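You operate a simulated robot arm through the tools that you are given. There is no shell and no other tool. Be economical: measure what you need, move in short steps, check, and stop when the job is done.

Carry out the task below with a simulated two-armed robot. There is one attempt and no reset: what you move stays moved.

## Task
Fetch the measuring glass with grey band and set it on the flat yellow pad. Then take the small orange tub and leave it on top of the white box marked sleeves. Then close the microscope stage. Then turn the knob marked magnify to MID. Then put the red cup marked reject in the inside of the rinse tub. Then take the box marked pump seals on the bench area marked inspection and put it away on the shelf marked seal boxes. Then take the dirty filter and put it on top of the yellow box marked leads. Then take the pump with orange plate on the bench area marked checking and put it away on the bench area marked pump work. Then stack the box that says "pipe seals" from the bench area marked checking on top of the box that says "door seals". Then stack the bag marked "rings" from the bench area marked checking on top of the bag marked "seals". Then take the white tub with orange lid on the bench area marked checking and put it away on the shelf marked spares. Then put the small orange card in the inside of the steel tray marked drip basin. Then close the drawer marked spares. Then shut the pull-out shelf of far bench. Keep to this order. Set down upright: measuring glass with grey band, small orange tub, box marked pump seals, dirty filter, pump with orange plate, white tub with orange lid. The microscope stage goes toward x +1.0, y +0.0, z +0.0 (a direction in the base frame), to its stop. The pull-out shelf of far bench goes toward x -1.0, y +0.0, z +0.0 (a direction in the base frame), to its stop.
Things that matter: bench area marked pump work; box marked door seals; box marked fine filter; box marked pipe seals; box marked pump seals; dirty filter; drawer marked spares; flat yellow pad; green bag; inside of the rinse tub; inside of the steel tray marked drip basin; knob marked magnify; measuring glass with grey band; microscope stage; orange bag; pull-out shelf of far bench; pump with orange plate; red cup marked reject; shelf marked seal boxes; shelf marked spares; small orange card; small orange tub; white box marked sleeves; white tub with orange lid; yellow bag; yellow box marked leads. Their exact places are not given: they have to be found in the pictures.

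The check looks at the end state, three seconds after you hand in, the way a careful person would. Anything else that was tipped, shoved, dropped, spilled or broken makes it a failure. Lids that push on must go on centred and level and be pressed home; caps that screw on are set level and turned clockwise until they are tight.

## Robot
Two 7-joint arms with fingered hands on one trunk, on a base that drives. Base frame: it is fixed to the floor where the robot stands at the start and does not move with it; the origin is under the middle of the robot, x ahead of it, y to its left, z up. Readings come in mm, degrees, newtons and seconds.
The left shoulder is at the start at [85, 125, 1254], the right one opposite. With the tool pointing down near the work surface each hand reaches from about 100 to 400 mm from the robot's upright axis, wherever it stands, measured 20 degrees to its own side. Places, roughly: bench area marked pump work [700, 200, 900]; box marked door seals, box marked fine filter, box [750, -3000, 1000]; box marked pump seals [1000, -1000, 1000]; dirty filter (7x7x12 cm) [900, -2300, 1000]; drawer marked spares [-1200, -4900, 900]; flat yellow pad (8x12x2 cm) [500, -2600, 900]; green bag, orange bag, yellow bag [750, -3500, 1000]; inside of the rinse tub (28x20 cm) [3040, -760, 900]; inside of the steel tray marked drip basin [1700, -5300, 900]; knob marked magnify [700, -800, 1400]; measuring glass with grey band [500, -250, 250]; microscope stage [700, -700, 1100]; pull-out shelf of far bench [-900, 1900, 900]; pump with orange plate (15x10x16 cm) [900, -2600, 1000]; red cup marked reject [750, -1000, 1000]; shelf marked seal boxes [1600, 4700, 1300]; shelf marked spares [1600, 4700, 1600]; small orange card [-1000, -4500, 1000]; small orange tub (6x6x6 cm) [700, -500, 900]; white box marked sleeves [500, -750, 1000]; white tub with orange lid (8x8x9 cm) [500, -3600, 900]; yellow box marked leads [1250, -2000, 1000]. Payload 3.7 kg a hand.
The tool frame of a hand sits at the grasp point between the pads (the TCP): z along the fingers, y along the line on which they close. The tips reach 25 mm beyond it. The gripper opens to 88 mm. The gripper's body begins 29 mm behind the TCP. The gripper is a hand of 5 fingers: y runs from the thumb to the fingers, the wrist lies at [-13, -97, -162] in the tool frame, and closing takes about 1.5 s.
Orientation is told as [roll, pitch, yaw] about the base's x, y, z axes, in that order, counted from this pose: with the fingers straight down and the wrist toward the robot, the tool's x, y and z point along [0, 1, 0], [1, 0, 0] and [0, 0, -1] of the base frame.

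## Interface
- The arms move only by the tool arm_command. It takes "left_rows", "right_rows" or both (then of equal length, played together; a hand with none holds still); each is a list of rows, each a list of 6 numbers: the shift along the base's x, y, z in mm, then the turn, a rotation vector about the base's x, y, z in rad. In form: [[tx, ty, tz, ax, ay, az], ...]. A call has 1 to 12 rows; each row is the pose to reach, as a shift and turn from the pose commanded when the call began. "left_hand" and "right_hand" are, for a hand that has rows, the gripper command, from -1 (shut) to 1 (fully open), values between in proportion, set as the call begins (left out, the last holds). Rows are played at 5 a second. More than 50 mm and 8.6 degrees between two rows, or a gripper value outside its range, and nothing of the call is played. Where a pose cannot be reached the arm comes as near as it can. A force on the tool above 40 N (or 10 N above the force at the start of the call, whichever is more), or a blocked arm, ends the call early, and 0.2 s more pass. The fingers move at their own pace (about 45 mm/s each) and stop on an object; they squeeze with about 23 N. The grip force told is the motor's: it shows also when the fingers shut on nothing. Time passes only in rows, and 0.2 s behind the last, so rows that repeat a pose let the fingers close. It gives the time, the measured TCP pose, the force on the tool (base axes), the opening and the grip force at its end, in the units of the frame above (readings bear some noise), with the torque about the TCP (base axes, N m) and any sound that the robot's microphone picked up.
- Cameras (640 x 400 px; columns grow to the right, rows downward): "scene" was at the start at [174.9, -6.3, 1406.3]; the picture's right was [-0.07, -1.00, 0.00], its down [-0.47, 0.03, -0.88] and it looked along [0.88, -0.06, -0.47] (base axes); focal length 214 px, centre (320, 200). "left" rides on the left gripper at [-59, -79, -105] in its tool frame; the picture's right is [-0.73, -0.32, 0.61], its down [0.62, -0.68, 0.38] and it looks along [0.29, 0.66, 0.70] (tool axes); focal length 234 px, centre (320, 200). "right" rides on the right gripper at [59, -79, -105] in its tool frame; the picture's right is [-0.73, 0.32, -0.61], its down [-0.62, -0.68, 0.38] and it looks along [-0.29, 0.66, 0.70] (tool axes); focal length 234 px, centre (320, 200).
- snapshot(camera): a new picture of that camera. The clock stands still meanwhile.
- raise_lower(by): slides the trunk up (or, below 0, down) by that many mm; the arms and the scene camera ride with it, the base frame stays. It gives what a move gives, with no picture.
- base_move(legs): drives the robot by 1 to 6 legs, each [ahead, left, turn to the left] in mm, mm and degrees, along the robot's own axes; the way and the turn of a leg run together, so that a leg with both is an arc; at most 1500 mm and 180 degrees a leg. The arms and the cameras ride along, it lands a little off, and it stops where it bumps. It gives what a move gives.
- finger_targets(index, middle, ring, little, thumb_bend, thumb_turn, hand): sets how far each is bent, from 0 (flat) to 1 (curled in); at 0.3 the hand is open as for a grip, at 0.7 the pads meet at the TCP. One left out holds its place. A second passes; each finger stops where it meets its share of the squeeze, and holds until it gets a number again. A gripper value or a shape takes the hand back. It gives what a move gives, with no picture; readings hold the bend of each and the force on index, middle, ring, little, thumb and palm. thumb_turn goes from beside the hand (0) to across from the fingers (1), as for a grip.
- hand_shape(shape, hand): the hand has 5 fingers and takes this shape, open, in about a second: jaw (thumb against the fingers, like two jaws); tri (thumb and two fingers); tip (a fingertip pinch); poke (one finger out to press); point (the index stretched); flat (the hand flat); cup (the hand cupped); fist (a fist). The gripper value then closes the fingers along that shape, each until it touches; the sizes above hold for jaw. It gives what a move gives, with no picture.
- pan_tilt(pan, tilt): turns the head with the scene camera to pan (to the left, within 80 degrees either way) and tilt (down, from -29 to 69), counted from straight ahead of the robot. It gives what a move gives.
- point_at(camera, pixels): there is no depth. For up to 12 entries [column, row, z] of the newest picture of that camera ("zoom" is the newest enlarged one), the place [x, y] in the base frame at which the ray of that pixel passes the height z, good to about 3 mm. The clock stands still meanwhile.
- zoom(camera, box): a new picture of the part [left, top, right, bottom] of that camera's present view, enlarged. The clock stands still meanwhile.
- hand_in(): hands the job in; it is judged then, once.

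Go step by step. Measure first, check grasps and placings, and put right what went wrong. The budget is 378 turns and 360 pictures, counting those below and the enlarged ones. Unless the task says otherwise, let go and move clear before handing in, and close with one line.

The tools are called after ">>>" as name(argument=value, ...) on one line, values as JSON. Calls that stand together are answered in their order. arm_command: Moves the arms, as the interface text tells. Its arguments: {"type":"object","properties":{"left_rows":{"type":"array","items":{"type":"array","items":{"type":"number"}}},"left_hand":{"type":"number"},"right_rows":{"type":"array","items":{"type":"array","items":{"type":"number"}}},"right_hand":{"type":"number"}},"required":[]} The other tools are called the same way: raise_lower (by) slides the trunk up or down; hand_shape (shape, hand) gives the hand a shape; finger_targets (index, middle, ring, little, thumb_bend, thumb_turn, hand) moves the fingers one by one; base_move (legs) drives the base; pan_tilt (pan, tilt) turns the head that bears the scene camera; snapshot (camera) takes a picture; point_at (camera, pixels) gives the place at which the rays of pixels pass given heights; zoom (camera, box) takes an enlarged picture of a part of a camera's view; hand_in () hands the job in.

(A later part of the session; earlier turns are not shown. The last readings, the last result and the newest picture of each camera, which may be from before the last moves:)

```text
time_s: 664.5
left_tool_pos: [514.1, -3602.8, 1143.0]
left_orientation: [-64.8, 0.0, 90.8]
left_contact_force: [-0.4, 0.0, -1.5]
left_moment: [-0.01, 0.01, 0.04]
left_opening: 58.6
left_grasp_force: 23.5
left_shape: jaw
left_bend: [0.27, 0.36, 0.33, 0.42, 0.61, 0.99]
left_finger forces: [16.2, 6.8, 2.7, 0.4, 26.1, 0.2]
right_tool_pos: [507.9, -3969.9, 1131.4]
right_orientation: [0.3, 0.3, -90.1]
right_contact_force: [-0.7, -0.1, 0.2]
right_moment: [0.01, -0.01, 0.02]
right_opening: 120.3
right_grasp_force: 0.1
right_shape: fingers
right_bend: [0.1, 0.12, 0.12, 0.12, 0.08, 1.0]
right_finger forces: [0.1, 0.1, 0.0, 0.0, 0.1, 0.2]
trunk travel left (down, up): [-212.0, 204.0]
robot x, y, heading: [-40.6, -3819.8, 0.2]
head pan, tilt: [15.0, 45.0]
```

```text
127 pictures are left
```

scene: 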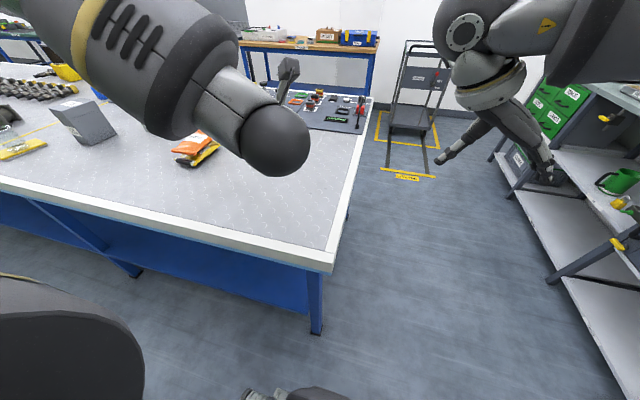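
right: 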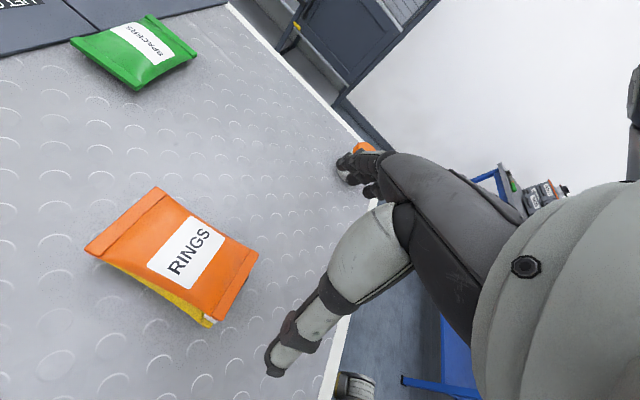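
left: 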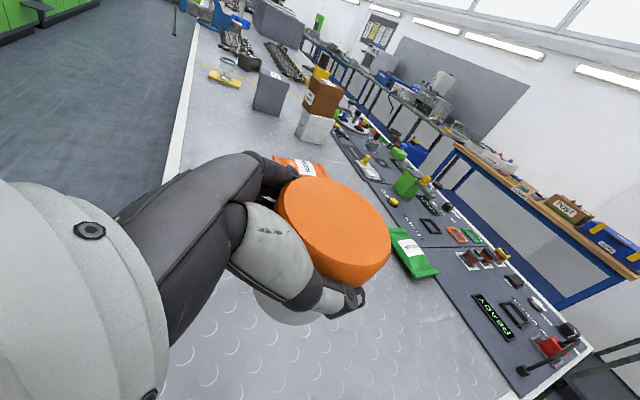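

The tub is held level, its bottom 61 mm below the TCP. I drive around to the shelf rack again.

>>> base_move(legs=[[-260, 0, -0.2], [0, -575, 0], [1450, 0, 0], [940, 0, 0], [0, 0, 90], [1450, 0, 0]])

>>> base_move(legs=[[1450, 0, 0], [1450, 0, 0], [1450, 0, 0], [1450, 0, 0], [450, 0, 0]])

>>> raise_lower(by=200)

>>> pan_tilt(pan=10, tilt=10)

>>> snapshot(camera="scene")

```text
time_s: 693.5
left_tool_pos: [1875.4, -2397.8, 1141.2]
left_orientation: [-64.5, 0.2, -179.4]
left_contact_force: [-0.1, -0.6, -1.4]
left_moment: [-0.04, -0.01, 0.01]
left_opening: 58.7
left_grasp_force: 22.9
left_shape: jaw
left_bend: [0.27, 0.37, 0.33, 0.43, 0.61, 0.99]
left_finger forces: [15.9, 6.8, 2.6, 0.2, 25.5, 0.0]
right_tool_pos: [2245.3, -2405.0, 1130.9]
right_orientation: [0.1, 0.3, 0.1]
right_contact_force: [0.1, 0.2, 0.0]
right_moment: [0.01, 0.02, -0.01]
right_opening: 120.4
right_grasp_force: 0.0
right_shape: fingers
right_bend: [0.1, 0.12, 0.12, 0.12, 0.08, 1.0]
right_finger forces: [0.1, 0.1, 0.1, 0.1, 0.0, 0.0]
trunk travel left (down, up): [-212.0, 204.0]
robot x, y, heading: [2092.2, -2951.0, 90.2]
head pan, tilt: [15.0, 45.0]
```

```text
time_s: 723.5
left_tool_pos: [1889.1, 3848.2, 1142.2]
left_orientation: [-64.6, 0.2, -179.2]
left_contact_force: [-0.2, -0.9, -1.6]
left_moment: [-0.03, 0.0, 0.01]
left_opening: 58.3
left_grasp_force: 22.8
left_shape: jaw
left_bend: [0.27, 0.37, 0.33, 0.43, 0.61, 0.99]
left_finger forces: [15.9, 6.8, 2.7, 0.3, 25.5, 0.1]
right_tool_pos: [2259.4, 3843.0, 1130.4]
right_orientation: [0.1, 0.3, 0.0]
right_contact_force: [0.3, 0.5, -0.6]
right_moment: [0.03, 0.01, 0.0]
right_opening: 120.1
right_grasp_force: 0.0
right_shape: fingers
right_bend: [0.1, 0.12, 0.12, 0.12, 0.08, 1.0]
right_finger forces: [0.0, 0.0, 0.1, 0.0, 0.1, 0.1]
trunk travel left (down, up): [-212.0, 204.0]
robot x, y, heading: [2108.7, 3295.5, 90.3]
head pan, tilt: [15.0, 45.0]
```

```text
time_s: 725.6
left_tool_pos: [1889.5, 3847.7, 1341.2]
left_orientation: [-64.7, 0.2, -179.2]
left_contact_force: [0.1, 0.5, -1.4]
left_moment: [0.01, 0.0, -0.01]
left_opening: 58.6
left_grasp_force: 22.9
left_shape: jaw
left_bend: [0.27, 0.37, 0.33, 0.43, 0.61, 0.99]
left_finger forces: [15.8, 6.8, 2.6, 0.2, 25.6, 0.1]
right_tool_pos: [2259.2, 3842.1, 1330.2]
right_orientation: [0.1, 0.4, 0.1]
right_contact_force: [0.5, 0.7, 0.7]
right_moment: [0.01, -0.02, 0.0]
right_opening: 120.1
right_grasp_force: 0.1
right_shape: fingers
right_bend: [0.1, 0.12, 0.12, 0.12, 0.08, 1.0]
right_finger forces: [0.1, 0.1, 0.1, 0.0, 0.1, 0.0]
trunk travel left (down, up): [-412.0, 4.0]
robot x, y, heading: [2107.3, 3294.8, 90.0]
head pan, tilt: [15.0, 45.0]
```

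```text
time_s: 726.6
left_tool_pos: [1889.3, 3849.1, 1341.5]
left_orientation: [-64.6, 0.2, -179.1]
left_contact_force: [-0.2, -0.1, -1.8]
left_moment: [-0.03, 0.01, 0.01]
left_opening: 58.6
left_grasp_force: 23.3
left_shape: jaw
left_bend: [0.27, 0.37, 0.33, 0.43, 0.61, 0.99]
left_finger forces: [15.8, 6.8, 2.7, 0.3, 25.5, 0.0]
right_tool_pos: [2258.3, 3841.8, 1329.7]
right_orientation: [0.2, 0.4, 0.0]
right_contact_force: [-0.7, -0.8, 1.0]
right_moment: [0.02, -0.02, -0.02]
right_opening: 120.1
right_grasp_force: 0.0
right_shape: fingers
right_bend: [0.1, 0.12, 0.12, 0.12, 0.08, 1.0]
right_finger forces: [0.0, 0.0, 0.0, 0.0, 0.0, 0.0]
trunk travel left (down, up): [-412.0, 4.0]
robot x, y, heading: [2107.0, 3294.6, 90.2]
head pan, tilt: [10.0, 10.0]
```

```text
126 pictures are left
```

scene: 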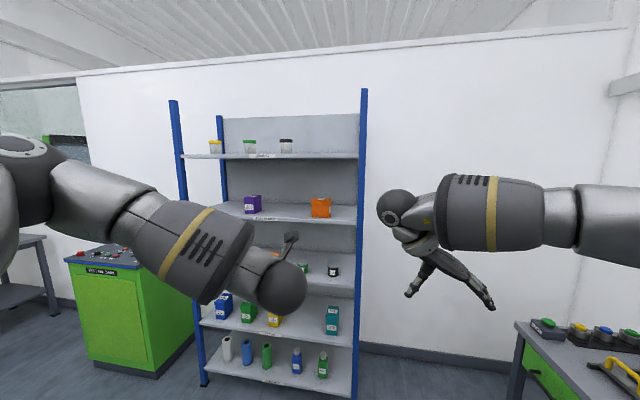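

>>> arm_command(left_rows=[[0, 0, 45, 0, 0, 0], [0, 0, 90, 0, 0, 0], [0, 0, 135, 0, 0, 0], [0, 0, 180, 0, 0, 0], [0, 0, 225, 0, 0, 0], [0, 0, 270, 0, 0, 0], [0, 0, 315, 0, 0, 0], [0, 0, 350, 0, 0, 0]])

>>> base_move(legs=[[480, 0, 0]])

>>> pan_tilt(pan=15, tilt=0)

>>> snapshot(camera="scene")

>>> snapshot(camera="left")

```text
time_s: 728.4
left_tool_pos: [1887.0, 3849.2, 1689.6]
left_orientation: [-64.5, 0.1, -179.2]
left_contact_force: [0.0, 0.7, -1.3]
left_moment: [-0.03, -0.01, 0.02]
left_opening: 58.4
left_grasp_force: 22.9
left_shape: jaw
left_bend: [0.27, 0.37, 0.33, 0.43, 0.61, 0.99]
left_finger forces: [15.8, 6.8, 2.6, 0.2, 25.5, 0.0]
right_tool_pos: [2259.4, 3843.7, 1330.1]
right_orientation: [-0.1, 0.3, 0.1]
right_contact_force: [0.0, 1.0, 0.1]
right_moment: [-0.01, 0.03, -0.01]
right_opening: 120.1
right_grasp_force: 0.1
right_shape: fingers
right_bend: [0.1, 0.12, 0.12, 0.12, 0.08, 1.0]
right_finger forces: [0.0, 0.0, 0.0, 0.0, 0.1, 0.0]
trunk travel left (down, up): [-412.0, 4.0]
robot x, y, heading: [2105.6, 3297.5, 90.4]
head pan, tilt: [10.0, 10.0]
```

```text
time_s: 731.3
left_tool_pos: [1884.7, 4329.1, 1691.1]
left_orientation: [-64.6, 0.2, -179.2]
left_contact_force: [-0.4, -0.2, -1.6]
left_moment: [-0.02, -0.01, 0.0]
left_opening: 58.3
left_grasp_force: 22.9
left_shape: jaw
left_bend: [0.27, 0.37, 0.33, 0.43, 0.61, 0.99]
left_finger forces: [15.8, 6.8, 2.7, 0.2, 25.4, 0.0]
right_tool_pos: [2256.4, 4323.0, 1330.4]
right_orientation: [0.1, 0.3, 0.2]
right_contact_force: [0.0, -0.5, -0.5]
right_moment: [0.0, 0.0, -0.01]
right_opening: 120.2
right_grasp_force: 0.0
right_shape: fingers
right_bend: [0.1, 0.12, 0.12, 0.12, 0.08, 1.0]
right_finger forces: [0.1, 0.0, 0.1, 0.1, 0.0, 0.0]
trunk travel left (down, up): [-412.0, 4.0]
robot x, y, heading: [2107.7, 3778.0, 90.3]
head pan, tilt: [10.0, 10.0]
```

```text
time_s: 732.0
left_tool_pos: [1885.6, 4328.6, 1689.8]
left_orientation: [-64.6, 0.2, -179.2]
left_contact_force: [-0.1, 0.1, -0.9]
left_moment: [-0.01, 0.0, -0.01]
left_opening: 58.5
left_grasp_force: 23.0
left_shape: jaw
left_bend: [0.27, 0.37, 0.33, 0.43, 0.61, 0.99]
left_finger forces: [15.7, 6.8, 2.8, 0.2, 25.3, 0.0]
right_tool_pos: [2255.7, 4325.2, 1330.6]
right_orientation: [0.1, 0.2, 0.1]
right_contact_force: [0.0, 0.3, -0.1]
right_moment: [0.0, 0.01, 0.01]
right_opening: 120.0
right_grasp_force: 0.1
right_shape: fingers
right_bend: [0.1, 0.12, 0.12, 0.12, 0.08, 1.0]
right_finger forces: [0.0, 0.0, 0.0, 0.1, 0.0, 0.1]
trunk travel left (down, up): [-412.0, 4.0]
robot x, y, heading: [2109.8, 3775.3, 90.2]
head pan, tilt: [15.0, 0.0]
```

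```text
125 pictures are left
```

scene: 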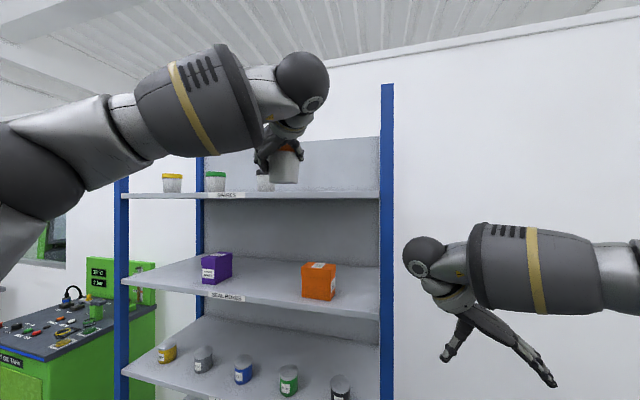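

```text
124 pictures are left
```

left: 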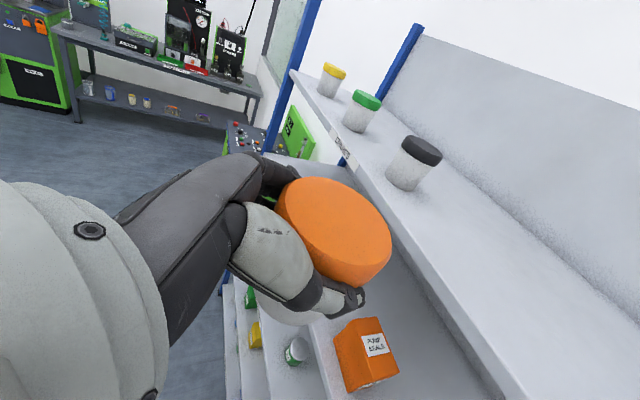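

>>> point_at(camera="left", pixels=[[440, 297, 1560], [440, 297, 1580], [440, 297, 1600], [380, 212, 1580], [380, 212, 1600], [400, 190, 1580], [400, 190, 1600], [345, 132, 1600]])

>>> zoom(camera="left", box=[320, 60, 520, 340])

```text
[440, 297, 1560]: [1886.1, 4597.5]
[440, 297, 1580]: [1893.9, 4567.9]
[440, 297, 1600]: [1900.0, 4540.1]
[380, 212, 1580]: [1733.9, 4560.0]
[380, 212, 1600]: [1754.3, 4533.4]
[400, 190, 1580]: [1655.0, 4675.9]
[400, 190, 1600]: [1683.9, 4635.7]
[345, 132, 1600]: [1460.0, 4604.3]
```

```text
1.43 times, centred on (420, 200) of left
```

zoom: 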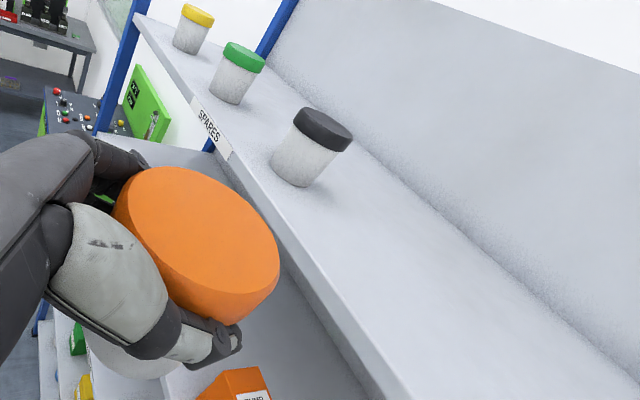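

The spares shelf is at z≈1600, front edge y≈4535. I drive the tub in over it.

>>> base_move(legs=[[280, 0, 0]])

>>> snapshot(camera="left")

>>> snapshot(camera="scene")

```text
time_s: 734.0
left_tool_pos: [1883.0, 4608.8, 1690.5]
left_orientation: [-64.6, 0.1, -179.0]
left_contact_force: [-0.8, 0.0, -1.4]
left_moment: [-0.02, -0.01, 0.0]
left_opening: 58.3
left_grasp_force: 23.4
left_shape: jaw
left_bend: [0.27, 0.37, 0.33, 0.43, 0.61, 0.99]
left_finger forces: [15.6, 6.8, 2.7, 0.2, 25.4, 0.1]
right_tool_pos: [2253.5, 4604.8, 1330.9]
right_orientation: [0.0, 0.3, 0.2]
right_contact_force: [-0.5, 0.0, 0.0]
right_moment: [-0.05, 0.03, 0.01]
right_opening: 120.1
right_grasp_force: 0.1
right_shape: fingers
right_bend: [0.1, 0.12, 0.12, 0.12, 0.08, 1.0]
right_finger forces: [0.0, 0.0, 0.1, 0.1, 0.1, 0.0]
trunk travel left (down, up): [-412.0, 4.0]
robot x, y, heading: [2104.2, 4056.8, 90.4]
head pan, tilt: [15.0, 0.0]
```

```text
122 pictures are left
```

left: 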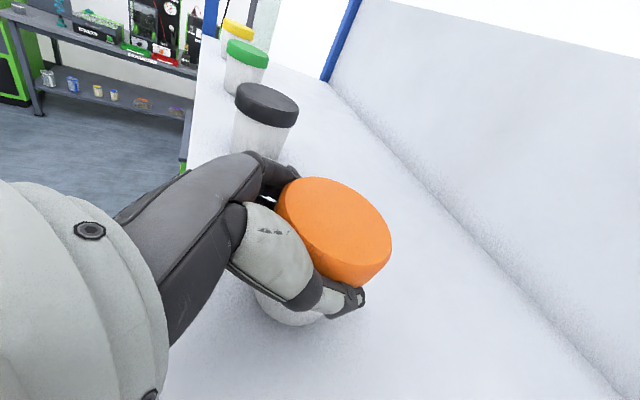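

```text
121 pictures are left
```

scene: 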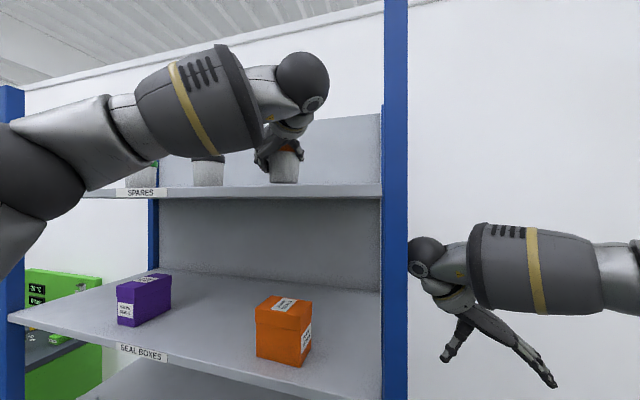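

>>> arm_command(left_rows=[[0, 0, -10, 0, 0, 0], [0, 0, -18, 0, 0, 0], [0, 0, -23, 0, 0, 0], [0, 0, -27, 0, 0, 0], [0, 0, -30, 0, 0, 0]])

```text
time_s: 735.2
left_tool_pos: [1883.6, 4606.0, 1663.5]
left_orientation: [-65.2, 0.1, -179.1]
left_contact_force: [-0.5, 1.6, 28.4]
left_moment: [0.38, 0.37, -0.08]
left_opening: 57.2
left_grasp_force: 22.3
left_shape: jaw
left_bend: [0.73, 0.37, 0.34, 0.43, 0.65, 0.92]
left_finger forces: [11.6, 7.1, 3.2, 0.1, 20.4, 0.1]
right_tool_pos: [2255.2, 4601.0, 1332.1]
right_orientation: [0.2, 0.5, 0.2]
right_contact_force: [0.3, 0.5, -0.7]
right_moment: [0.03, 0.01, -0.02]
right_opening: 120.5
right_grasp_force: 0.1
right_shape: fingers
right_bend: [0.1, 0.12, 0.12, 0.12, 0.08, 1.0]
right_finger forces: [0.0, 0.0, 0.1, 0.1, 0.1, 0.0]
trunk travel left (down, up): [-412.0, 4.0]
robot x, y, heading: [2105.8, 4057.0, 90.3]
head pan, tilt: [15.0, 0.0]
```

Contact with the shelf (28 N). I ease up 3 mm, open, and check the tub before pulling straight back.

>>> arm_command(left_rows=[[0, 0, 3, 0, 0, 0]])

>>> finger_targets(hand="left", index=0.1, middle=0.12, ring=0.12, little=0.12, thumb_bend=0.08)

>>> snapshot(camera="left")

```text
time_s: 735.6
left_tool_pos: [1883.2, 4606.2, 1663.9]
left_orientation: [-64.8, 0.0, -179.1]
left_contact_force: [1.7, 0.1, 19.8]
left_moment: [0.28, 0.31, -0.05]
left_opening: 57.4
left_grasp_force: 23.0
left_shape: jaw
left_bend: [0.73, 0.37, 0.34, 0.43, 0.65, 0.92]
left_finger forces: [11.0, 7.2, 3.2, 0.1, 20.5, 0.0]
right_tool_pos: [2255.8, 4602.1, 1331.0]
right_orientation: [0.2, 0.3, 0.1]
right_contact_force: [-0.2, 0.1, -0.4]
right_moment: [0.0, 0.0, 0.01]
right_opening: 120.3
right_grasp_force: 0.0
right_shape: fingers
right_bend: [0.1, 0.12, 0.12, 0.12, 0.08, 1.0]
right_finger forces: [0.0, 0.0, 0.0, 0.2, 0.1, 0.0]
trunk travel left (down, up): [-412.0, 4.0]
robot x, y, heading: [2104.3, 4057.7, 90.3]
head pan, tilt: [15.0, 0.0]
```

```text
time_s: 736.6
left_tool_pos: [1883.3, 4606.8, 1664.1]
left_orientation: [-64.7, 0.2, -179.1]
left_contact_force: [-0.7, 0.1, 0.1]
left_moment: [0.02, -0.04, 0.02]
left_opening: 79.1
left_grasp_force: 0.6
left_shape: fingers
left_bend: [0.47, 0.12, 0.12, 0.12, 0.08, 1.0]
left_finger forces: [0.1, 0.0, 0.1, 0.0, 0.0, 0.0]
right_tool_pos: [2253.8, 4604.0, 1330.1]
right_orientation: [0.1, 0.3, 0.3]
right_contact_force: [-0.1, -0.3, 1.0]
right_moment: [0.0, -0.02, 0.0]
right_opening: 119.9
right_grasp_force: 0.1
right_shape: fingers
right_bend: [0.1, 0.12, 0.12, 0.12, 0.08, 1.0]
right_finger forces: [0.0, 0.0, 0.0, 0.0, 0.1, 0.0]
trunk travel left (down, up): [-412.0, 4.0]
robot x, y, heading: [2105.2, 4056.1, 90.4]
head pan, tilt: [15.0, 0.0]
```

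```text
120 pictures are left
```

left: 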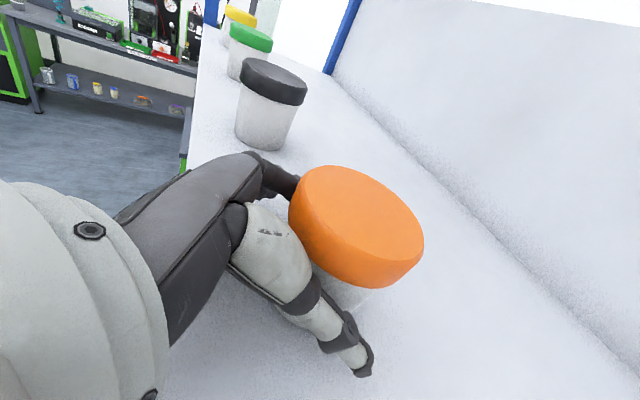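

>>> finger_targets(hand="left", index=0.1)

>>> zoom(camera="scene", box=[200, 110, 360, 210])

>>> snapshot(camera="left")

```text
time_s: 737.6
left_tool_pos: [1883.2, 4607.4, 1663.9]
left_orientation: [-64.6, 0.2, -179.1]
left_contact_force: [-0.4, 0.8, -0.1]
left_moment: [-0.04, 0.02, -0.03]
left_opening: 120.0
left_grasp_force: 0.1
left_shape: fingers
left_bend: [0.1, 0.12, 0.12, 0.12, 0.08, 1.0]
left_finger forces: [0.0, 0.0, 0.0, 0.0, 0.0, 0.1]
right_tool_pos: [2254.3, 4603.8, 1331.0]
right_orientation: [0.1, 0.3, 0.3]
right_contact_force: [0.2, -0.1, -0.5]
right_moment: [0.01, 0.03, 0.0]
right_opening: 120.1
right_grasp_force: 0.1
right_shape: fingers
right_bend: [0.1, 0.12, 0.12, 0.12, 0.08, 1.0]
right_finger forces: [0.1, 0.1, 0.0, 0.1, 0.1, 0.0]
trunk travel left (down, up): [-412.0, 4.0]
robot x, y, heading: [2105.2, 4056.2, 90.2]
head pan, tilt: [15.0, 0.0]
```

```text
4.00 times, centred on (280, 160) of scene
```

zoom: 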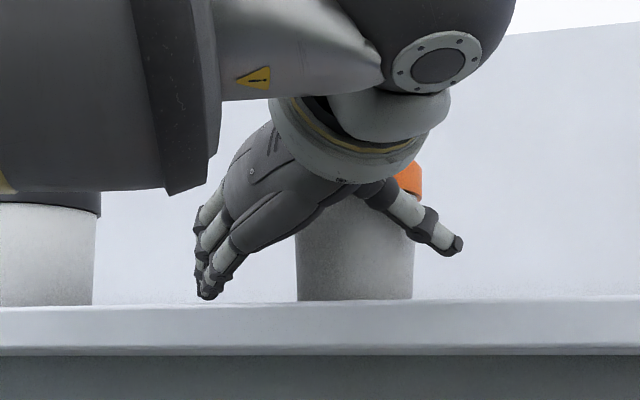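

```text
118 pictures are left
```

left: 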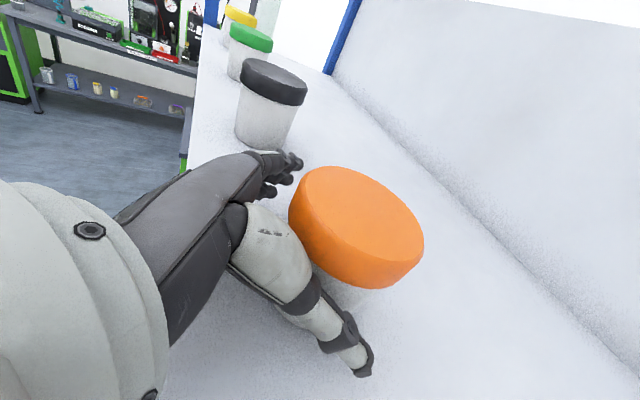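

The tub stands upright on the shelf and the fingers are clear. I back straight out.

>>> base_move(legs=[[-250, 0, 0], [-250, 0, 0]])

>>> snapshot(camera="scene")

```text
time_s: 740.8
left_tool_pos: [1884.2, 4108.1, 1663.4]
left_orientation: [-64.6, 0.2, -179.0]
left_contact_force: [0.9, -0.4, 0.0]
left_moment: [-0.04, -0.04, -0.02]
left_opening: 120.2
left_grasp_force: 0.1
left_shape: fingers
left_bend: [0.1, 0.12, 0.12, 0.12, 0.08, 1.0]
left_finger forces: [0.0, 0.0, 0.0, 0.0, 0.1, 0.1]
right_tool_pos: [2255.1, 4103.9, 1329.8]
right_orientation: [0.0, 0.3, 0.4]
right_contact_force: [0.3, 0.1, 0.1]
right_moment: [-0.02, 0.01, -0.01]
right_opening: 120.7
right_grasp_force: 0.1
right_shape: fingers
right_bend: [0.1, 0.12, 0.12, 0.12, 0.08, 1.0]
right_finger forces: [0.0, 0.0, 0.0, 0.1, 0.1, 0.1]
trunk travel left (down, up): [-412.0, 4.0]
robot x, y, heading: [2109.5, 3554.6, 90.6]
head pan, tilt: [15.0, 0.0]
```

```text
117 pictures are left
```

scene: 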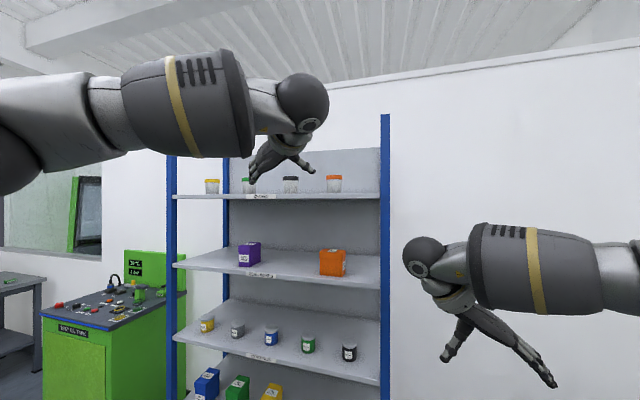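

The tub is on the spares shelf. Next the orange card near [-1000, -4500]: I lower the arm and drive back around.

>>> raise_lower(by=-150)

>>> arm_command(left_rows=[[0, 0, -45, 0, 0, 0], [0, 0, -90, 0, 0, 0], [0, 0, -135, 0, 0, 0], [0, 0, -180, 0, 0, 0], [0, 0, -225, 0, 0, 0], [0, 0, -270, 0, 0, 0]])

>>> base_move(legs=[[-1500, 0, -0.6], [-1500, 0, 0], [-1500, 0, 0], [-1500, 0, 0], [-1500, 0, 0], [-455, 0, 0]])

>>> base_move(legs=[[0, 1450, 0], [0, 880, 0], [0, 0, 90]])

>>> pan_tilt(pan=0, tilt=30)

>>> snapshot(camera="scene")

```text
time_s: 742.6
left_tool_pos: [1885.0, 4105.4, 1515.2]
left_orientation: [-64.7, 0.2, -179.0]
left_contact_force: [0.4, 0.0, 0.4]
left_moment: [-0.01, 0.03, 0.02]
left_opening: 120.1
left_grasp_force: 0.0
left_shape: fingers
left_bend: [0.1, 0.12, 0.12, 0.12, 0.08, 1.0]
left_finger forces: [0.0, 0.0, 0.0, 0.0, 0.0, 0.0]
right_tool_pos: [2256.9, 4102.5, 1181.7]
right_orientation: [0.2, 0.3, 0.3]
right_contact_force: [0.1, 1.1, 0.2]
right_moment: [-0.03, 0.01, -0.02]
right_opening: 120.3
right_grasp_force: 0.1
right_shape: fingers
right_bend: [0.1, 0.12, 0.12, 0.12, 0.08, 1.0]
right_finger forces: [0.1, 0.0, 0.1, 0.0, 0.0, 0.0]
trunk travel left (down, up): [-262.0, 154.0]
robot x, y, heading: [2111.0, 3559.0, 90.4]
head pan, tilt: [15.0, 0.0]
```

```text
time_s: 744.0
left_tool_pos: [1885.3, 4108.8, 1242.5]
left_orientation: [-64.7, 0.3, -178.9]
left_contact_force: [-0.2, 0.0, -0.5]
left_moment: [0.03, -0.01, -0.03]
left_opening: 120.3
left_grasp_force: 0.1
left_shape: fingers
left_bend: [0.1, 0.12, 0.12, 0.12, 0.08, 1.0]
left_finger forces: [0.0, 0.0, 0.0, 0.1, 0.1, 0.1]
right_tool_pos: [2255.8, 4104.7, 1178.8]
right_orientation: [0.0, 0.3, 0.4]
right_contact_force: [0.2, -0.2, -0.3]
right_moment: [-0.02, -0.02, -0.01]
right_opening: 120.4
right_grasp_force: 0.1
right_shape: fingers
right_bend: [0.1, 0.12, 0.12, 0.12, 0.08, 1.0]
right_finger forces: [0.0, 0.0, 0.0, 0.0, 0.0, 0.1]
trunk travel left (down, up): [-262.0, 154.0]
robot x, y, heading: [2108.4, 3557.2, 90.5]
head pan, tilt: [15.0, 0.0]
```

```text
time_s: 781.8
left_tool_pos: [1920.2, -3824.8, 1242.8]
left_orientation: [-64.6, 0.1, -179.0]
left_contact_force: [0.1, -0.3, 0.5]
left_moment: [0.0, 0.01, 0.01]
left_opening: 120.2
left_grasp_force: 0.2
left_shape: fingers
left_bend: [0.1, 0.12, 0.12, 0.12, 0.08, 1.0]
left_finger forces: [0.1, 0.0, 0.0, 0.0, 0.0, 0.0]
right_tool_pos: [2289.6, -3828.6, 1180.2]
right_orientation: [0.2, 0.3, 0.3]
right_contact_force: [-0.1, 0.7, -0.1]
right_moment: [-0.01, 0.0, 0.0]
right_opening: 120.5
right_grasp_force: 0.1
right_shape: fingers
right_bend: [0.1, 0.12, 0.12, 0.12, 0.08, 1.0]
right_finger forces: [0.0, 0.1, 0.1, 0.1, 0.0, 0.1]
trunk travel left (down, up): [-262.0, 154.0]
robot x, y, heading: [2145.0, -4373.8, 90.0]
head pan, tilt: [15.0, 0.0]
```

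```text
time_s: 806.2
left_tool_pos: [-745.6, -4642.1, 1243.8]
left_orientation: [-64.5, 0.1, -88.2]
left_contact_force: [-1.1, 0.0, -0.2]
left_moment: [0.0, -0.05, -0.02]
left_opening: 120.3
left_grasp_force: 0.1
left_shape: fingers
left_bend: [0.1, 0.12, 0.12, 0.12, 0.08, 1.0]
left_finger forces: [0.0, 0.0, 0.0, 0.1, 0.0, 0.1]
right_tool_pos: [-746.9, -4269.6, 1180.6]
right_orientation: [0.1, 0.4, 91.1]
right_contact_force: [0.1, -0.5, 0.3]
right_moment: [0.03, -0.03, -0.01]
right_opening: 120.4
right_grasp_force: 0.0
right_shape: fingers
right_bend: [0.1, 0.12, 0.12, 0.12, 0.08, 1.0]
right_finger forces: [0.0, 0.0, 0.0, 0.0, 0.1, 0.0]
trunk travel left (down, up): [-262.0, 154.0]
robot x, y, heading: [-198.7, -4408.4, -178.9]
head pan, tilt: [15.0, 0.0]
```

```text
time_s: 807.2
left_tool_pos: [-744.9, -4639.9, 1243.3]
left_orientation: [-64.6, 0.2, -88.3]
left_contact_force: [0.1, 0.4, 0.3]
left_moment: [0.0, 0.0, -0.02]
left_opening: 120.3
left_grasp_force: 0.0
left_shape: fingers
left_bend: [0.1, 0.12, 0.12, 0.12, 0.08, 1.0]
left_finger forces: [0.0, 0.0, 0.1, 0.0, 0.1, 0.0]
right_tool_pos: [-747.0, -4271.0, 1180.2]
right_orientation: [0.1, 0.3, 91.1]
right_contact_force: [0.2, -0.6, -0.7]
right_moment: [-0.02, 0.04, 0.03]
right_opening: 120.2
right_grasp_force: 0.1
right_shape: fingers
right_bend: [0.1, 0.12, 0.12, 0.12, 0.08, 1.0]
right_finger forces: [0.0, 0.0, 0.1, 0.0, 0.0, 0.0]
trunk travel left (down, up): [-262.0, 154.0]
robot x, y, heading: [-202.3, -4413.2, -178.9]
head pan, tilt: [0.0, 30.0]
```

```text
116 pictures are left
```

scene: 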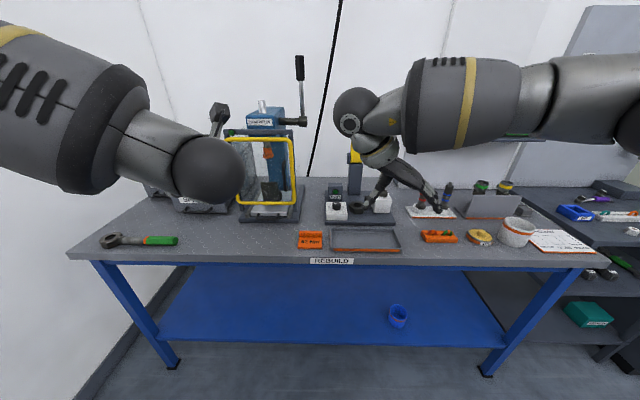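

>>> zoom(camera="scene", box=[270, 210, 430, 280])

>>> zoom(camera="scene", box=[60, 160, 310, 300])

>>> point_at(camera="scene", pixels=[[299, 233, 900], [323, 233, 900], [323, 248, 900], [298, 248, 900], [330, 262, 890], [70, 256, 890], [600, 262, 890], [180, 365, 0]])

```text
4.00 times, centred on (350, 245) of scene
```

zoom: 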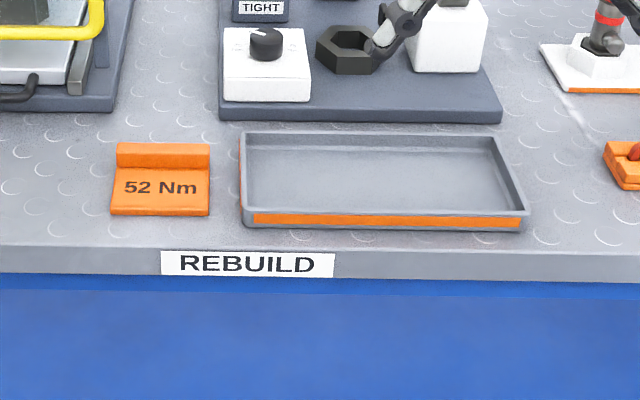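

```text
2.56 times, centred on (185, 230) of scene
```

zoom: 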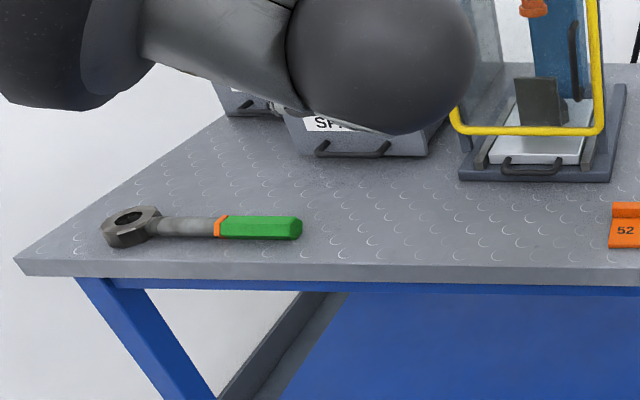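

```text
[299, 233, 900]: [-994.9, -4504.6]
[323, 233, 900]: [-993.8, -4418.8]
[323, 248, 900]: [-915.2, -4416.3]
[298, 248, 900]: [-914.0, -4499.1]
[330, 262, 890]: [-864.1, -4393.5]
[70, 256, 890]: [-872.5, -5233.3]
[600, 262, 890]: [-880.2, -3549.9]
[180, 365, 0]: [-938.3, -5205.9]
```

The card ("52 Nm") lies at x −995…−914, y −4502…−4418, with a raised ridge at the back. I tuck the left arm and turn the right hand to close along x.

>>> arm_command(left_rows=[[20, 0, 0, 0, -0.14, 0], [40, 0, 0, 0, -0.28, 0], [60, 0, 0, 0, -0.42, 0], [80, 0, 0, 0, -0.56, 0], [100, 0, 0, 0, -0.7, 0], [120, 0, 0, 0, -0.84, 0], [140, 0, 0, 0, -0.98, 0], [160, 0, 0, 0, -1.12, 0]])

>>> arm_command(left_rows=[[10, 0, 0, 0, 0, -0.145], [20, 0, 0, 0, 0, -0.29], [30, -10, 0, 0, 0, -0.435], [45, -20, 0, 0, 0, -0.58], [60, -30, 0, 0, 0, -0.725], [75, -40, 0, 0, 0, -0.87], [90, -50, 0, 0, 0, -1.015], [105, -60, 0, 0, 0, -1.16], [120, -70, 0, 0, 0, -1.305], [135, -80, 0, 0, 0, -1.45], [150, -90, 0, 0, 0, -1.57]], right_rows=[[0, 0, 0, 0, 0, 0.145], [0, 0, 0, 0, 0, 0.29], [0, 0, 0, 0, 0, 0.435], [0, 0, 0, 0, 0, 0.58], [0, 0, 0, 0, 0, 0.725], [0, 0, 0, 0, 0, 0.87], [0, 0, 0, 0, 0, 1.015], [0, 0, 0, 0, 0, 1.16], [0, 0, 0, 0, 0, 1.305], [0, 0, 0, 0, 0, 1.45], [0, 0, 0, 0, 0, 1.57]], right_hand=1)

```text
time_s: 809.0
left_tool_pos: [-584.8, -4640.7, 1243.7]
left_orientation: [-0.4, -1.6, -89.0]
left_contact_force: [-0.6, 0.4, -0.6]
left_moment: [-0.01, -0.02, -0.04]
left_opening: 120.3
left_grasp_force: 0.0
left_shape: fingers
left_bend: [0.1, 0.12, 0.12, 0.12, 0.08, 1.0]
left_finger forces: [0.1, 0.0, 0.0, 0.1, 0.1, 0.0]
right_tool_pos: [-747.1, -4269.4, 1181.0]
right_orientation: [0.0, 0.2, 91.2]
right_contact_force: [0.3, -0.3, -0.1]
right_moment: [-0.01, 0.01, 0.01]
right_opening: 120.3
right_grasp_force: 0.1
right_shape: fingers
right_bend: [0.1, 0.12, 0.12, 0.12, 0.08, 1.0]
right_finger forces: [0.0, 0.0, 0.0, 0.0, 0.0, 0.0]
trunk travel left (down, up): [-262.0, 154.0]
robot x, y, heading: [-191.8, -4411.0, -179.2]
head pan, tilt: [0.0, 30.0]
```

```text
time_s: 811.4
left_tool_pos: [-445.1, -4758.0, 1274.0]
left_orientation: [-0.6, -1.4, -179.0]
left_contact_force: [-0.3, 0.4, -1.0]
left_moment: [0.0, 0.01, 0.06]
left_opening: 120.5
left_grasp_force: 0.1
left_shape: fingers
left_bend: [0.1, 0.12, 0.12, 0.12, 0.08, 1.0]
left_finger forces: [0.0, 0.1, 0.0, 0.0, 0.0, 0.0]
left hand out of reach, approached as far as the arm can: row 4, 5, 6, 7, 8, 9, 10, 11
right_tool_pos: [-746.5, -4270.9, 1180.2]
right_orientation: [0.2, 0.3, -178.8]
right_contact_force: [0.6, -0.5, -0.2]
right_moment: [0.01, 0.01, 0.0]
right_opening: 88.1
right_grasp_force: 0.1
right_shape: jaw
right_bend: [0.3, 0.3, 0.3, 0.3, 0.3, 0.98]
right_finger forces: [0.0, 0.0, 0.0, 0.0, 0.0, 0.0]
trunk travel left (down, up): [-262.0, 154.0]
robot x, y, heading: [-199.9, -4409.1, -179.0]
head pan, tilt: [0.0, 30.0]
```

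>>> base_move(legs=[[0, 189, -1], [170, 0, 0]])

>>> snapshot(camera="right")

>>> snapshot(camera="scene")

```text
time_s: 814.7
left_tool_pos: [-618.6, -4943.5, 1272.8]
left_orientation: [-0.4, -1.5, -180.0]
left_contact_force: [0.5, 0.4, -0.1]
left_moment: [0.0, -0.01, -0.01]
left_opening: 120.4
left_grasp_force: 0.1
left_shape: fingers
left_bend: [0.1, 0.12, 0.12, 0.12, 0.08, 1.0]
left_finger forces: [0.0, 0.0, 0.0, 0.1, 0.0, 0.0]
right_tool_pos: [-913.0, -4450.3, 1180.9]
right_orientation: [0.1, 0.4, -179.9]
right_contact_force: [0.3, -0.5, -0.6]
right_moment: [0.01, -0.02, 0.01]
right_opening: 88.1
right_grasp_force: 0.1
right_shape: jaw
right_bend: [0.3, 0.3, 0.3, 0.3, 0.3, 0.98]
right_finger forces: [0.0, 0.1, 0.0, 0.0, 0.0, 0.0]
trunk travel left (down, up): [-262.0, 154.0]
robot x, y, heading: [-360.1, -4600.8, -179.9]
head pan, tilt: [0.0, 30.0]
```

```text
113 pictures are left
```

right: 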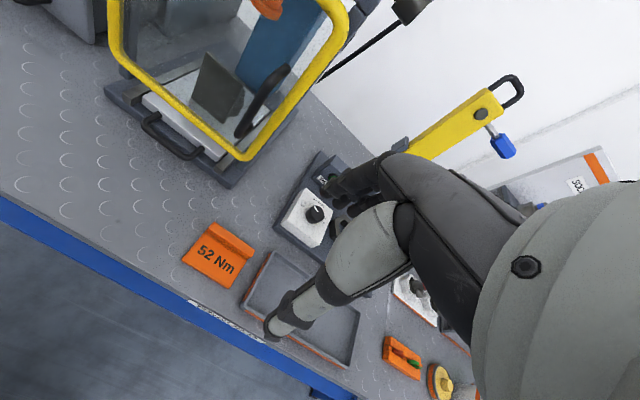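

```text
112 pictures are left
```

scene: 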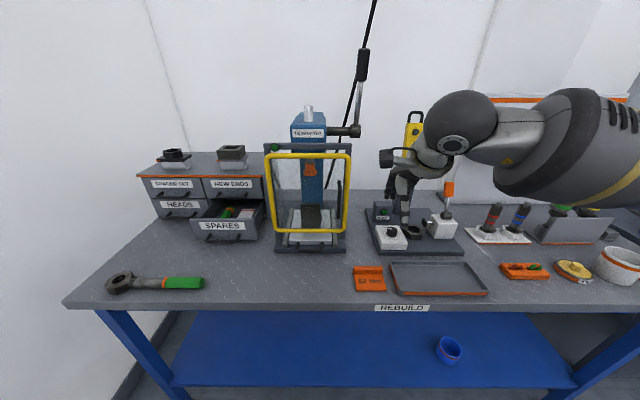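

>>> zoom(camera="right", box=[160, 200, 288, 310])

>>> zoom(camera="scene", box=[330, 250, 426, 310])

>>> zoom(camera="scene", box=[130, 140, 290, 260])

```text
3.64 times, centred on (224, 255) of right
```

zoom: 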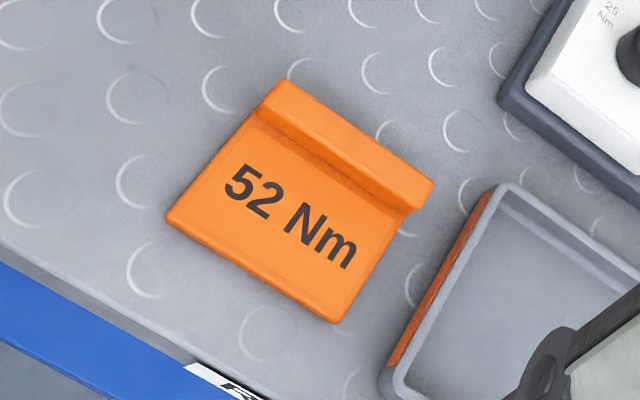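

```text
6.67 times, centred on (378, 280) of scene
```

zoom: 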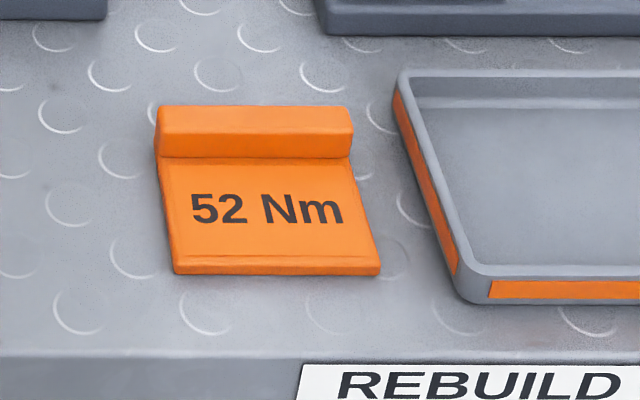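

```text
3.33 times, centred on (210, 200) of scene
```

zoom: 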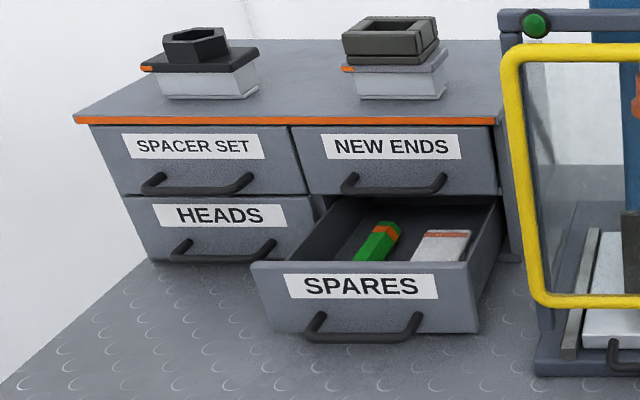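

>>> point_at(camera="right", pixels=[[230.3, 240.7, 920], [230.3, 240.7, 930], [214, 224, 920], [253, 252, 920], [182, 260, 902], [228, 289, 902]])

>>> point_at(camera="scene", pixels=[[368.25, 268.3, 920], [368.25, 268.3, 930], [354, 268.3, 920], [382.5, 268.3, 920], [356, 291, 902], [387, 291, 902]])

```text
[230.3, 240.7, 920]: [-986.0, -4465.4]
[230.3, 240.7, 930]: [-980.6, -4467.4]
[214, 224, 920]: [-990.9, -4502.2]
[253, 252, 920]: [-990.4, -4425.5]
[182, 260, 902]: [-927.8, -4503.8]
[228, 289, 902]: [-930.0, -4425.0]
```

```text
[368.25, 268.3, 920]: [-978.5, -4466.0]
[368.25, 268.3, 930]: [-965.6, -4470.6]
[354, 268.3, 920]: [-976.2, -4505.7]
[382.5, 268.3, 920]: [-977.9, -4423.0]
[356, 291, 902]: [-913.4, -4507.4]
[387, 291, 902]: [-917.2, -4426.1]
```

The ridge is at about x −989, y −4465; this bench seems a bit lower (≈885–900). I go down with a half-open hand, feeling for contact.

>>> arm_command(right_rows=[[-25, -5, -45, 0, 0, 0], [-50, -10, -90, 0, 0, 0], [-76, -15, -130, 0, 0, 0], [-76, -15, -175, 0, 0, 0], [-76, -15, -215, 0, 0, 0]], right_hand=0.25)

>>> snapshot(camera="right")

```text
refused: row 1 steps farther than a row can; nothing moved
```

```text
108 pictures are left
```

right: 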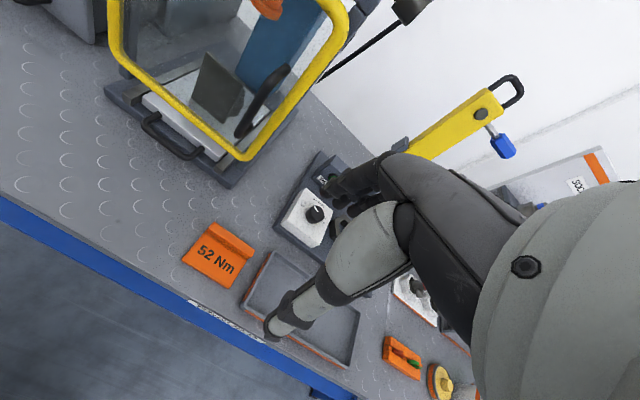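

>>> arm_command(right_rows=[[-20, -4, -40, 0, 0, 0], [-40, -8, -80, 0, 0, 0], [-60, -12, -120, 0, 0, 0], [-76, -15, -160, 0, 0, 0], [-76, -15, -200, 0, 0, 0], [-76, -15, -215, 0, 0, 0]], right_hand=0.25)

>>> snapshot(camera="right")

```text
time_s: 816.1
left_tool_pos: [-618.1, -4943.5, 1273.9]
left_orientation: [-0.5, -1.5, -180.0]
left_contact_force: [0.1, 0.0, -0.1]
left_moment: [-0.04, -0.03, -0.02]
left_opening: 120.4
left_grasp_force: 0.0
left_shape: fingers
left_bend: [0.1, 0.12, 0.12, 0.12, 0.08, 1.0]
left_finger forces: [0.0, 0.1, 0.1, 0.1, 0.0, 0.1]
right_tool_pos: [-987.2, -4465.7, 964.0]
right_orientation: [0.0, 0.4, -179.9]
right_contact_force: [0.3, 0.1, 0.1]
right_moment: [0.0, 0.03, -0.01]
right_opening: 55.3
right_grasp_force: 0.0
right_shape: jaw
right_bend: [0.28, 0.39, 0.36, 0.36, 0.63, 1.0]
right_finger forces: [0.0, 0.1, 0.0, 0.0, 0.0, 0.0]
trunk travel left (down, up): [-262.0, 154.0]
robot x, y, heading: [-366.2, -4598.5, -179.7]
head pan, tilt: [0.0, 30.0]
```

```text
107 pictures are left
```

right: 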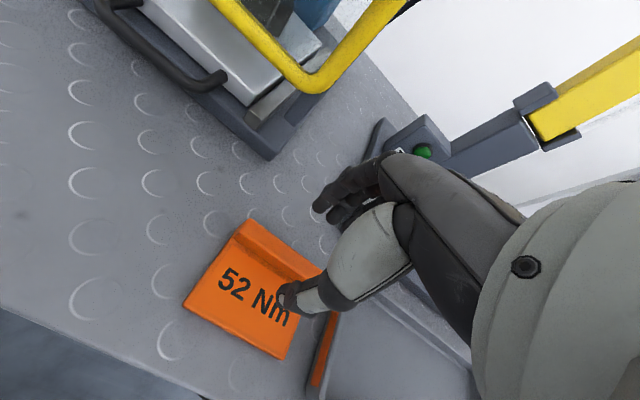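

>>> point_at(camera="right", pixels=[[246, 229, 908], [290, 257, 908], [246, 229, 915], [290, 257, 915], [184, 303, 888], [281, 358, 888]])

>>> arm_command(right_rows=[[0, 0, -10, 0, 0, 0], [0, 0, -20, 0, 0, 0], [0, 0, -26, 0, 0, 0], [0, 0, -31, 0, 0, 0]])

>>> snapshot(camera="right")

```text
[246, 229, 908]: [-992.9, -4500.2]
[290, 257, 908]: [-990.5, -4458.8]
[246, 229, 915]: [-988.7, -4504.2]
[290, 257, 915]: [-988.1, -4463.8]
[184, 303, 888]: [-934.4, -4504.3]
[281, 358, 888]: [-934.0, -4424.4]
```

```text
time_s: 817.1
left_tool_pos: [-619.1, -4942.0, 1273.3]
left_orientation: [-0.6, -1.5, -180.0]
left_contact_force: [-0.3, -0.4, -0.1]
left_moment: [-0.02, -0.03, 0.0]
left_opening: 120.6
left_grasp_force: 0.1
left_shape: fingers
left_bend: [0.1, 0.12, 0.12, 0.12, 0.08, 1.0]
left_finger forces: [0.0, 0.0, 0.1, 0.0, 0.1, 0.0]
right_tool_pos: [-988.0, -4465.5, 933.4]
right_orientation: [0.1, 0.2, -179.8]
right_contact_force: [0.2, 0.6, 0.5]
right_moment: [0.0, -0.01, -0.04]
right_opening: 55.2
right_grasp_force: 0.1
right_shape: jaw
right_bend: [0.28, 0.39, 0.36, 0.36, 0.63, 1.0]
right_finger forces: [0.0, 0.0, 0.0, 0.0, 0.0, 0.0]
trunk travel left (down, up): [-262.0, 154.0]
robot x, y, heading: [-362.9, -4600.8, -179.7]
head pan, tilt: [0.0, 30.0]
```

```text
106 pictures are left
```

right: 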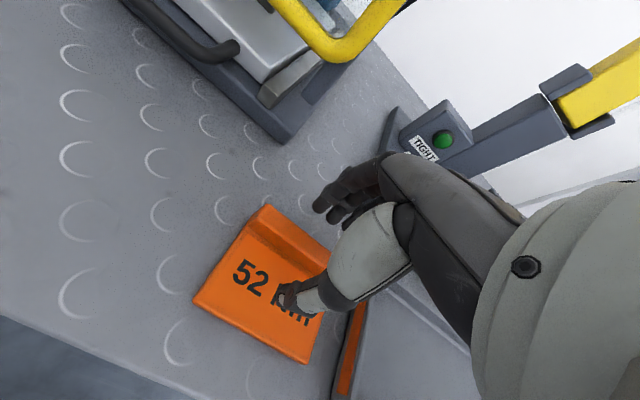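

>>> arm_command(right_rows=[[-2, 0, -4, 0, 0, 0], [-3, 0, -8, 0, 0, 0], [-3, 0, -11, 0, 0, 0], [-3, 0, -14, 0, 0, 0]])

>>> snapshot(camera="right")

```text
time_s: 818.1
left_tool_pos: [-617.7, -4943.7, 1273.8]
left_orientation: [-0.5, -1.5, -180.0]
left_contact_force: [-0.1, 0.1, 0.5]
left_moment: [0.02, 0.0, -0.03]
left_opening: 120.5
left_grasp_force: 0.1
left_shape: fingers
left_bend: [0.1, 0.12, 0.12, 0.12, 0.08, 1.0]
left_finger forces: [0.1, 0.1, 0.1, 0.0, 0.1, 0.1]
right_tool_pos: [-989.9, -4465.5, 919.8]
right_orientation: [0.1, 0.4, -180.0]
right_contact_force: [0.3, 1.2, -0.2]
right_moment: [-0.01, -0.02, 0.0]
right_opening: 55.4
right_grasp_force: 0.1
right_shape: jaw
right_bend: [0.28, 0.39, 0.36, 0.36, 0.63, 1.0]
right_finger forces: [0.1, 0.0, 0.0, 0.0, 0.0, 0.0]
trunk travel left (down, up): [-262.0, 154.0]
robot x, y, heading: [-367.3, -4601.0, -179.9]
head pan, tilt: [0.0, 30.0]
```

```text
105 pictures are left
```

right: 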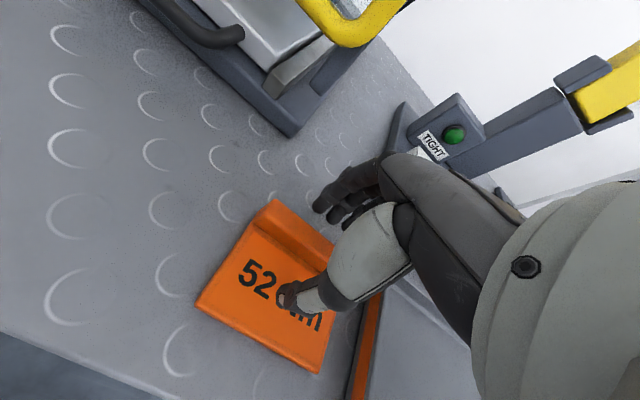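

>>> arm_command(right_rows=[[0, 0, -3, 0, 0, 0], [0, 0, -3, 0, 0, 0], [0, 0, -3, 0, 0, 0], [0, 0, -3, 0, 0, 0], [0, 0, -3, 0, 0, 0], [0, 0, -3, 0, 0, 0], [0, 0, -3, 0, 0, 0]], right_hand=-1)

>>> snapshot(camera="right")

```text
time_s: 819.7
left_tool_pos: [-618.6, -4943.6, 1274.7]
left_orientation: [-0.4, -1.4, -180.0]
left_contact_force: [1.0, -0.6, -0.2]
left_moment: [0.0, 0.0, 0.0]
left_opening: 120.3
left_grasp_force: 0.0
left_shape: fingers
left_bend: [0.1, 0.12, 0.12, 0.12, 0.08, 1.0]
left_finger forces: [0.0, 0.0, 0.0, 0.1, 0.0, 0.0]
right_tool_pos: [-989.8, -4466.4, 917.0]
right_orientation: [0.1, 0.3, -179.8]
right_contact_force: [0.4, 0.0, -0.2]
right_moment: [0.0, 0.0, 0.02]
right_opening: 10.4
right_grasp_force: 23.1
right_shape: jaw
right_bend: [0.72, 0.65, 0.66, 0.7, 0.74, 1.0]
right_finger forces: [13.0, 5.5, 2.3, 0.0, 20.9, 0.1]
trunk travel left (down, up): [-262.0, 154.0]
robot x, y, heading: [-362.0, -4598.3, -179.8]
head pan, tilt: [0.0, 30.0]
```

```text
104 pictures are left
```

right: 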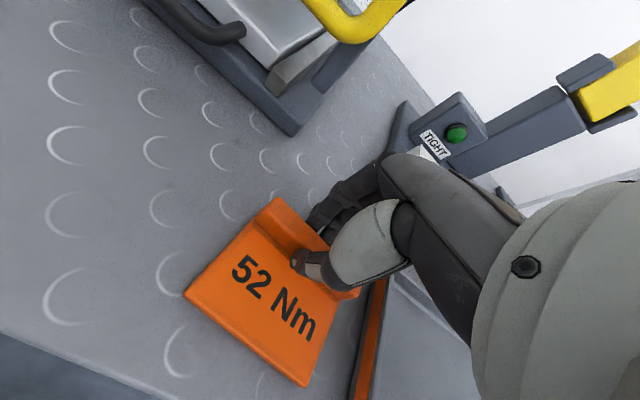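

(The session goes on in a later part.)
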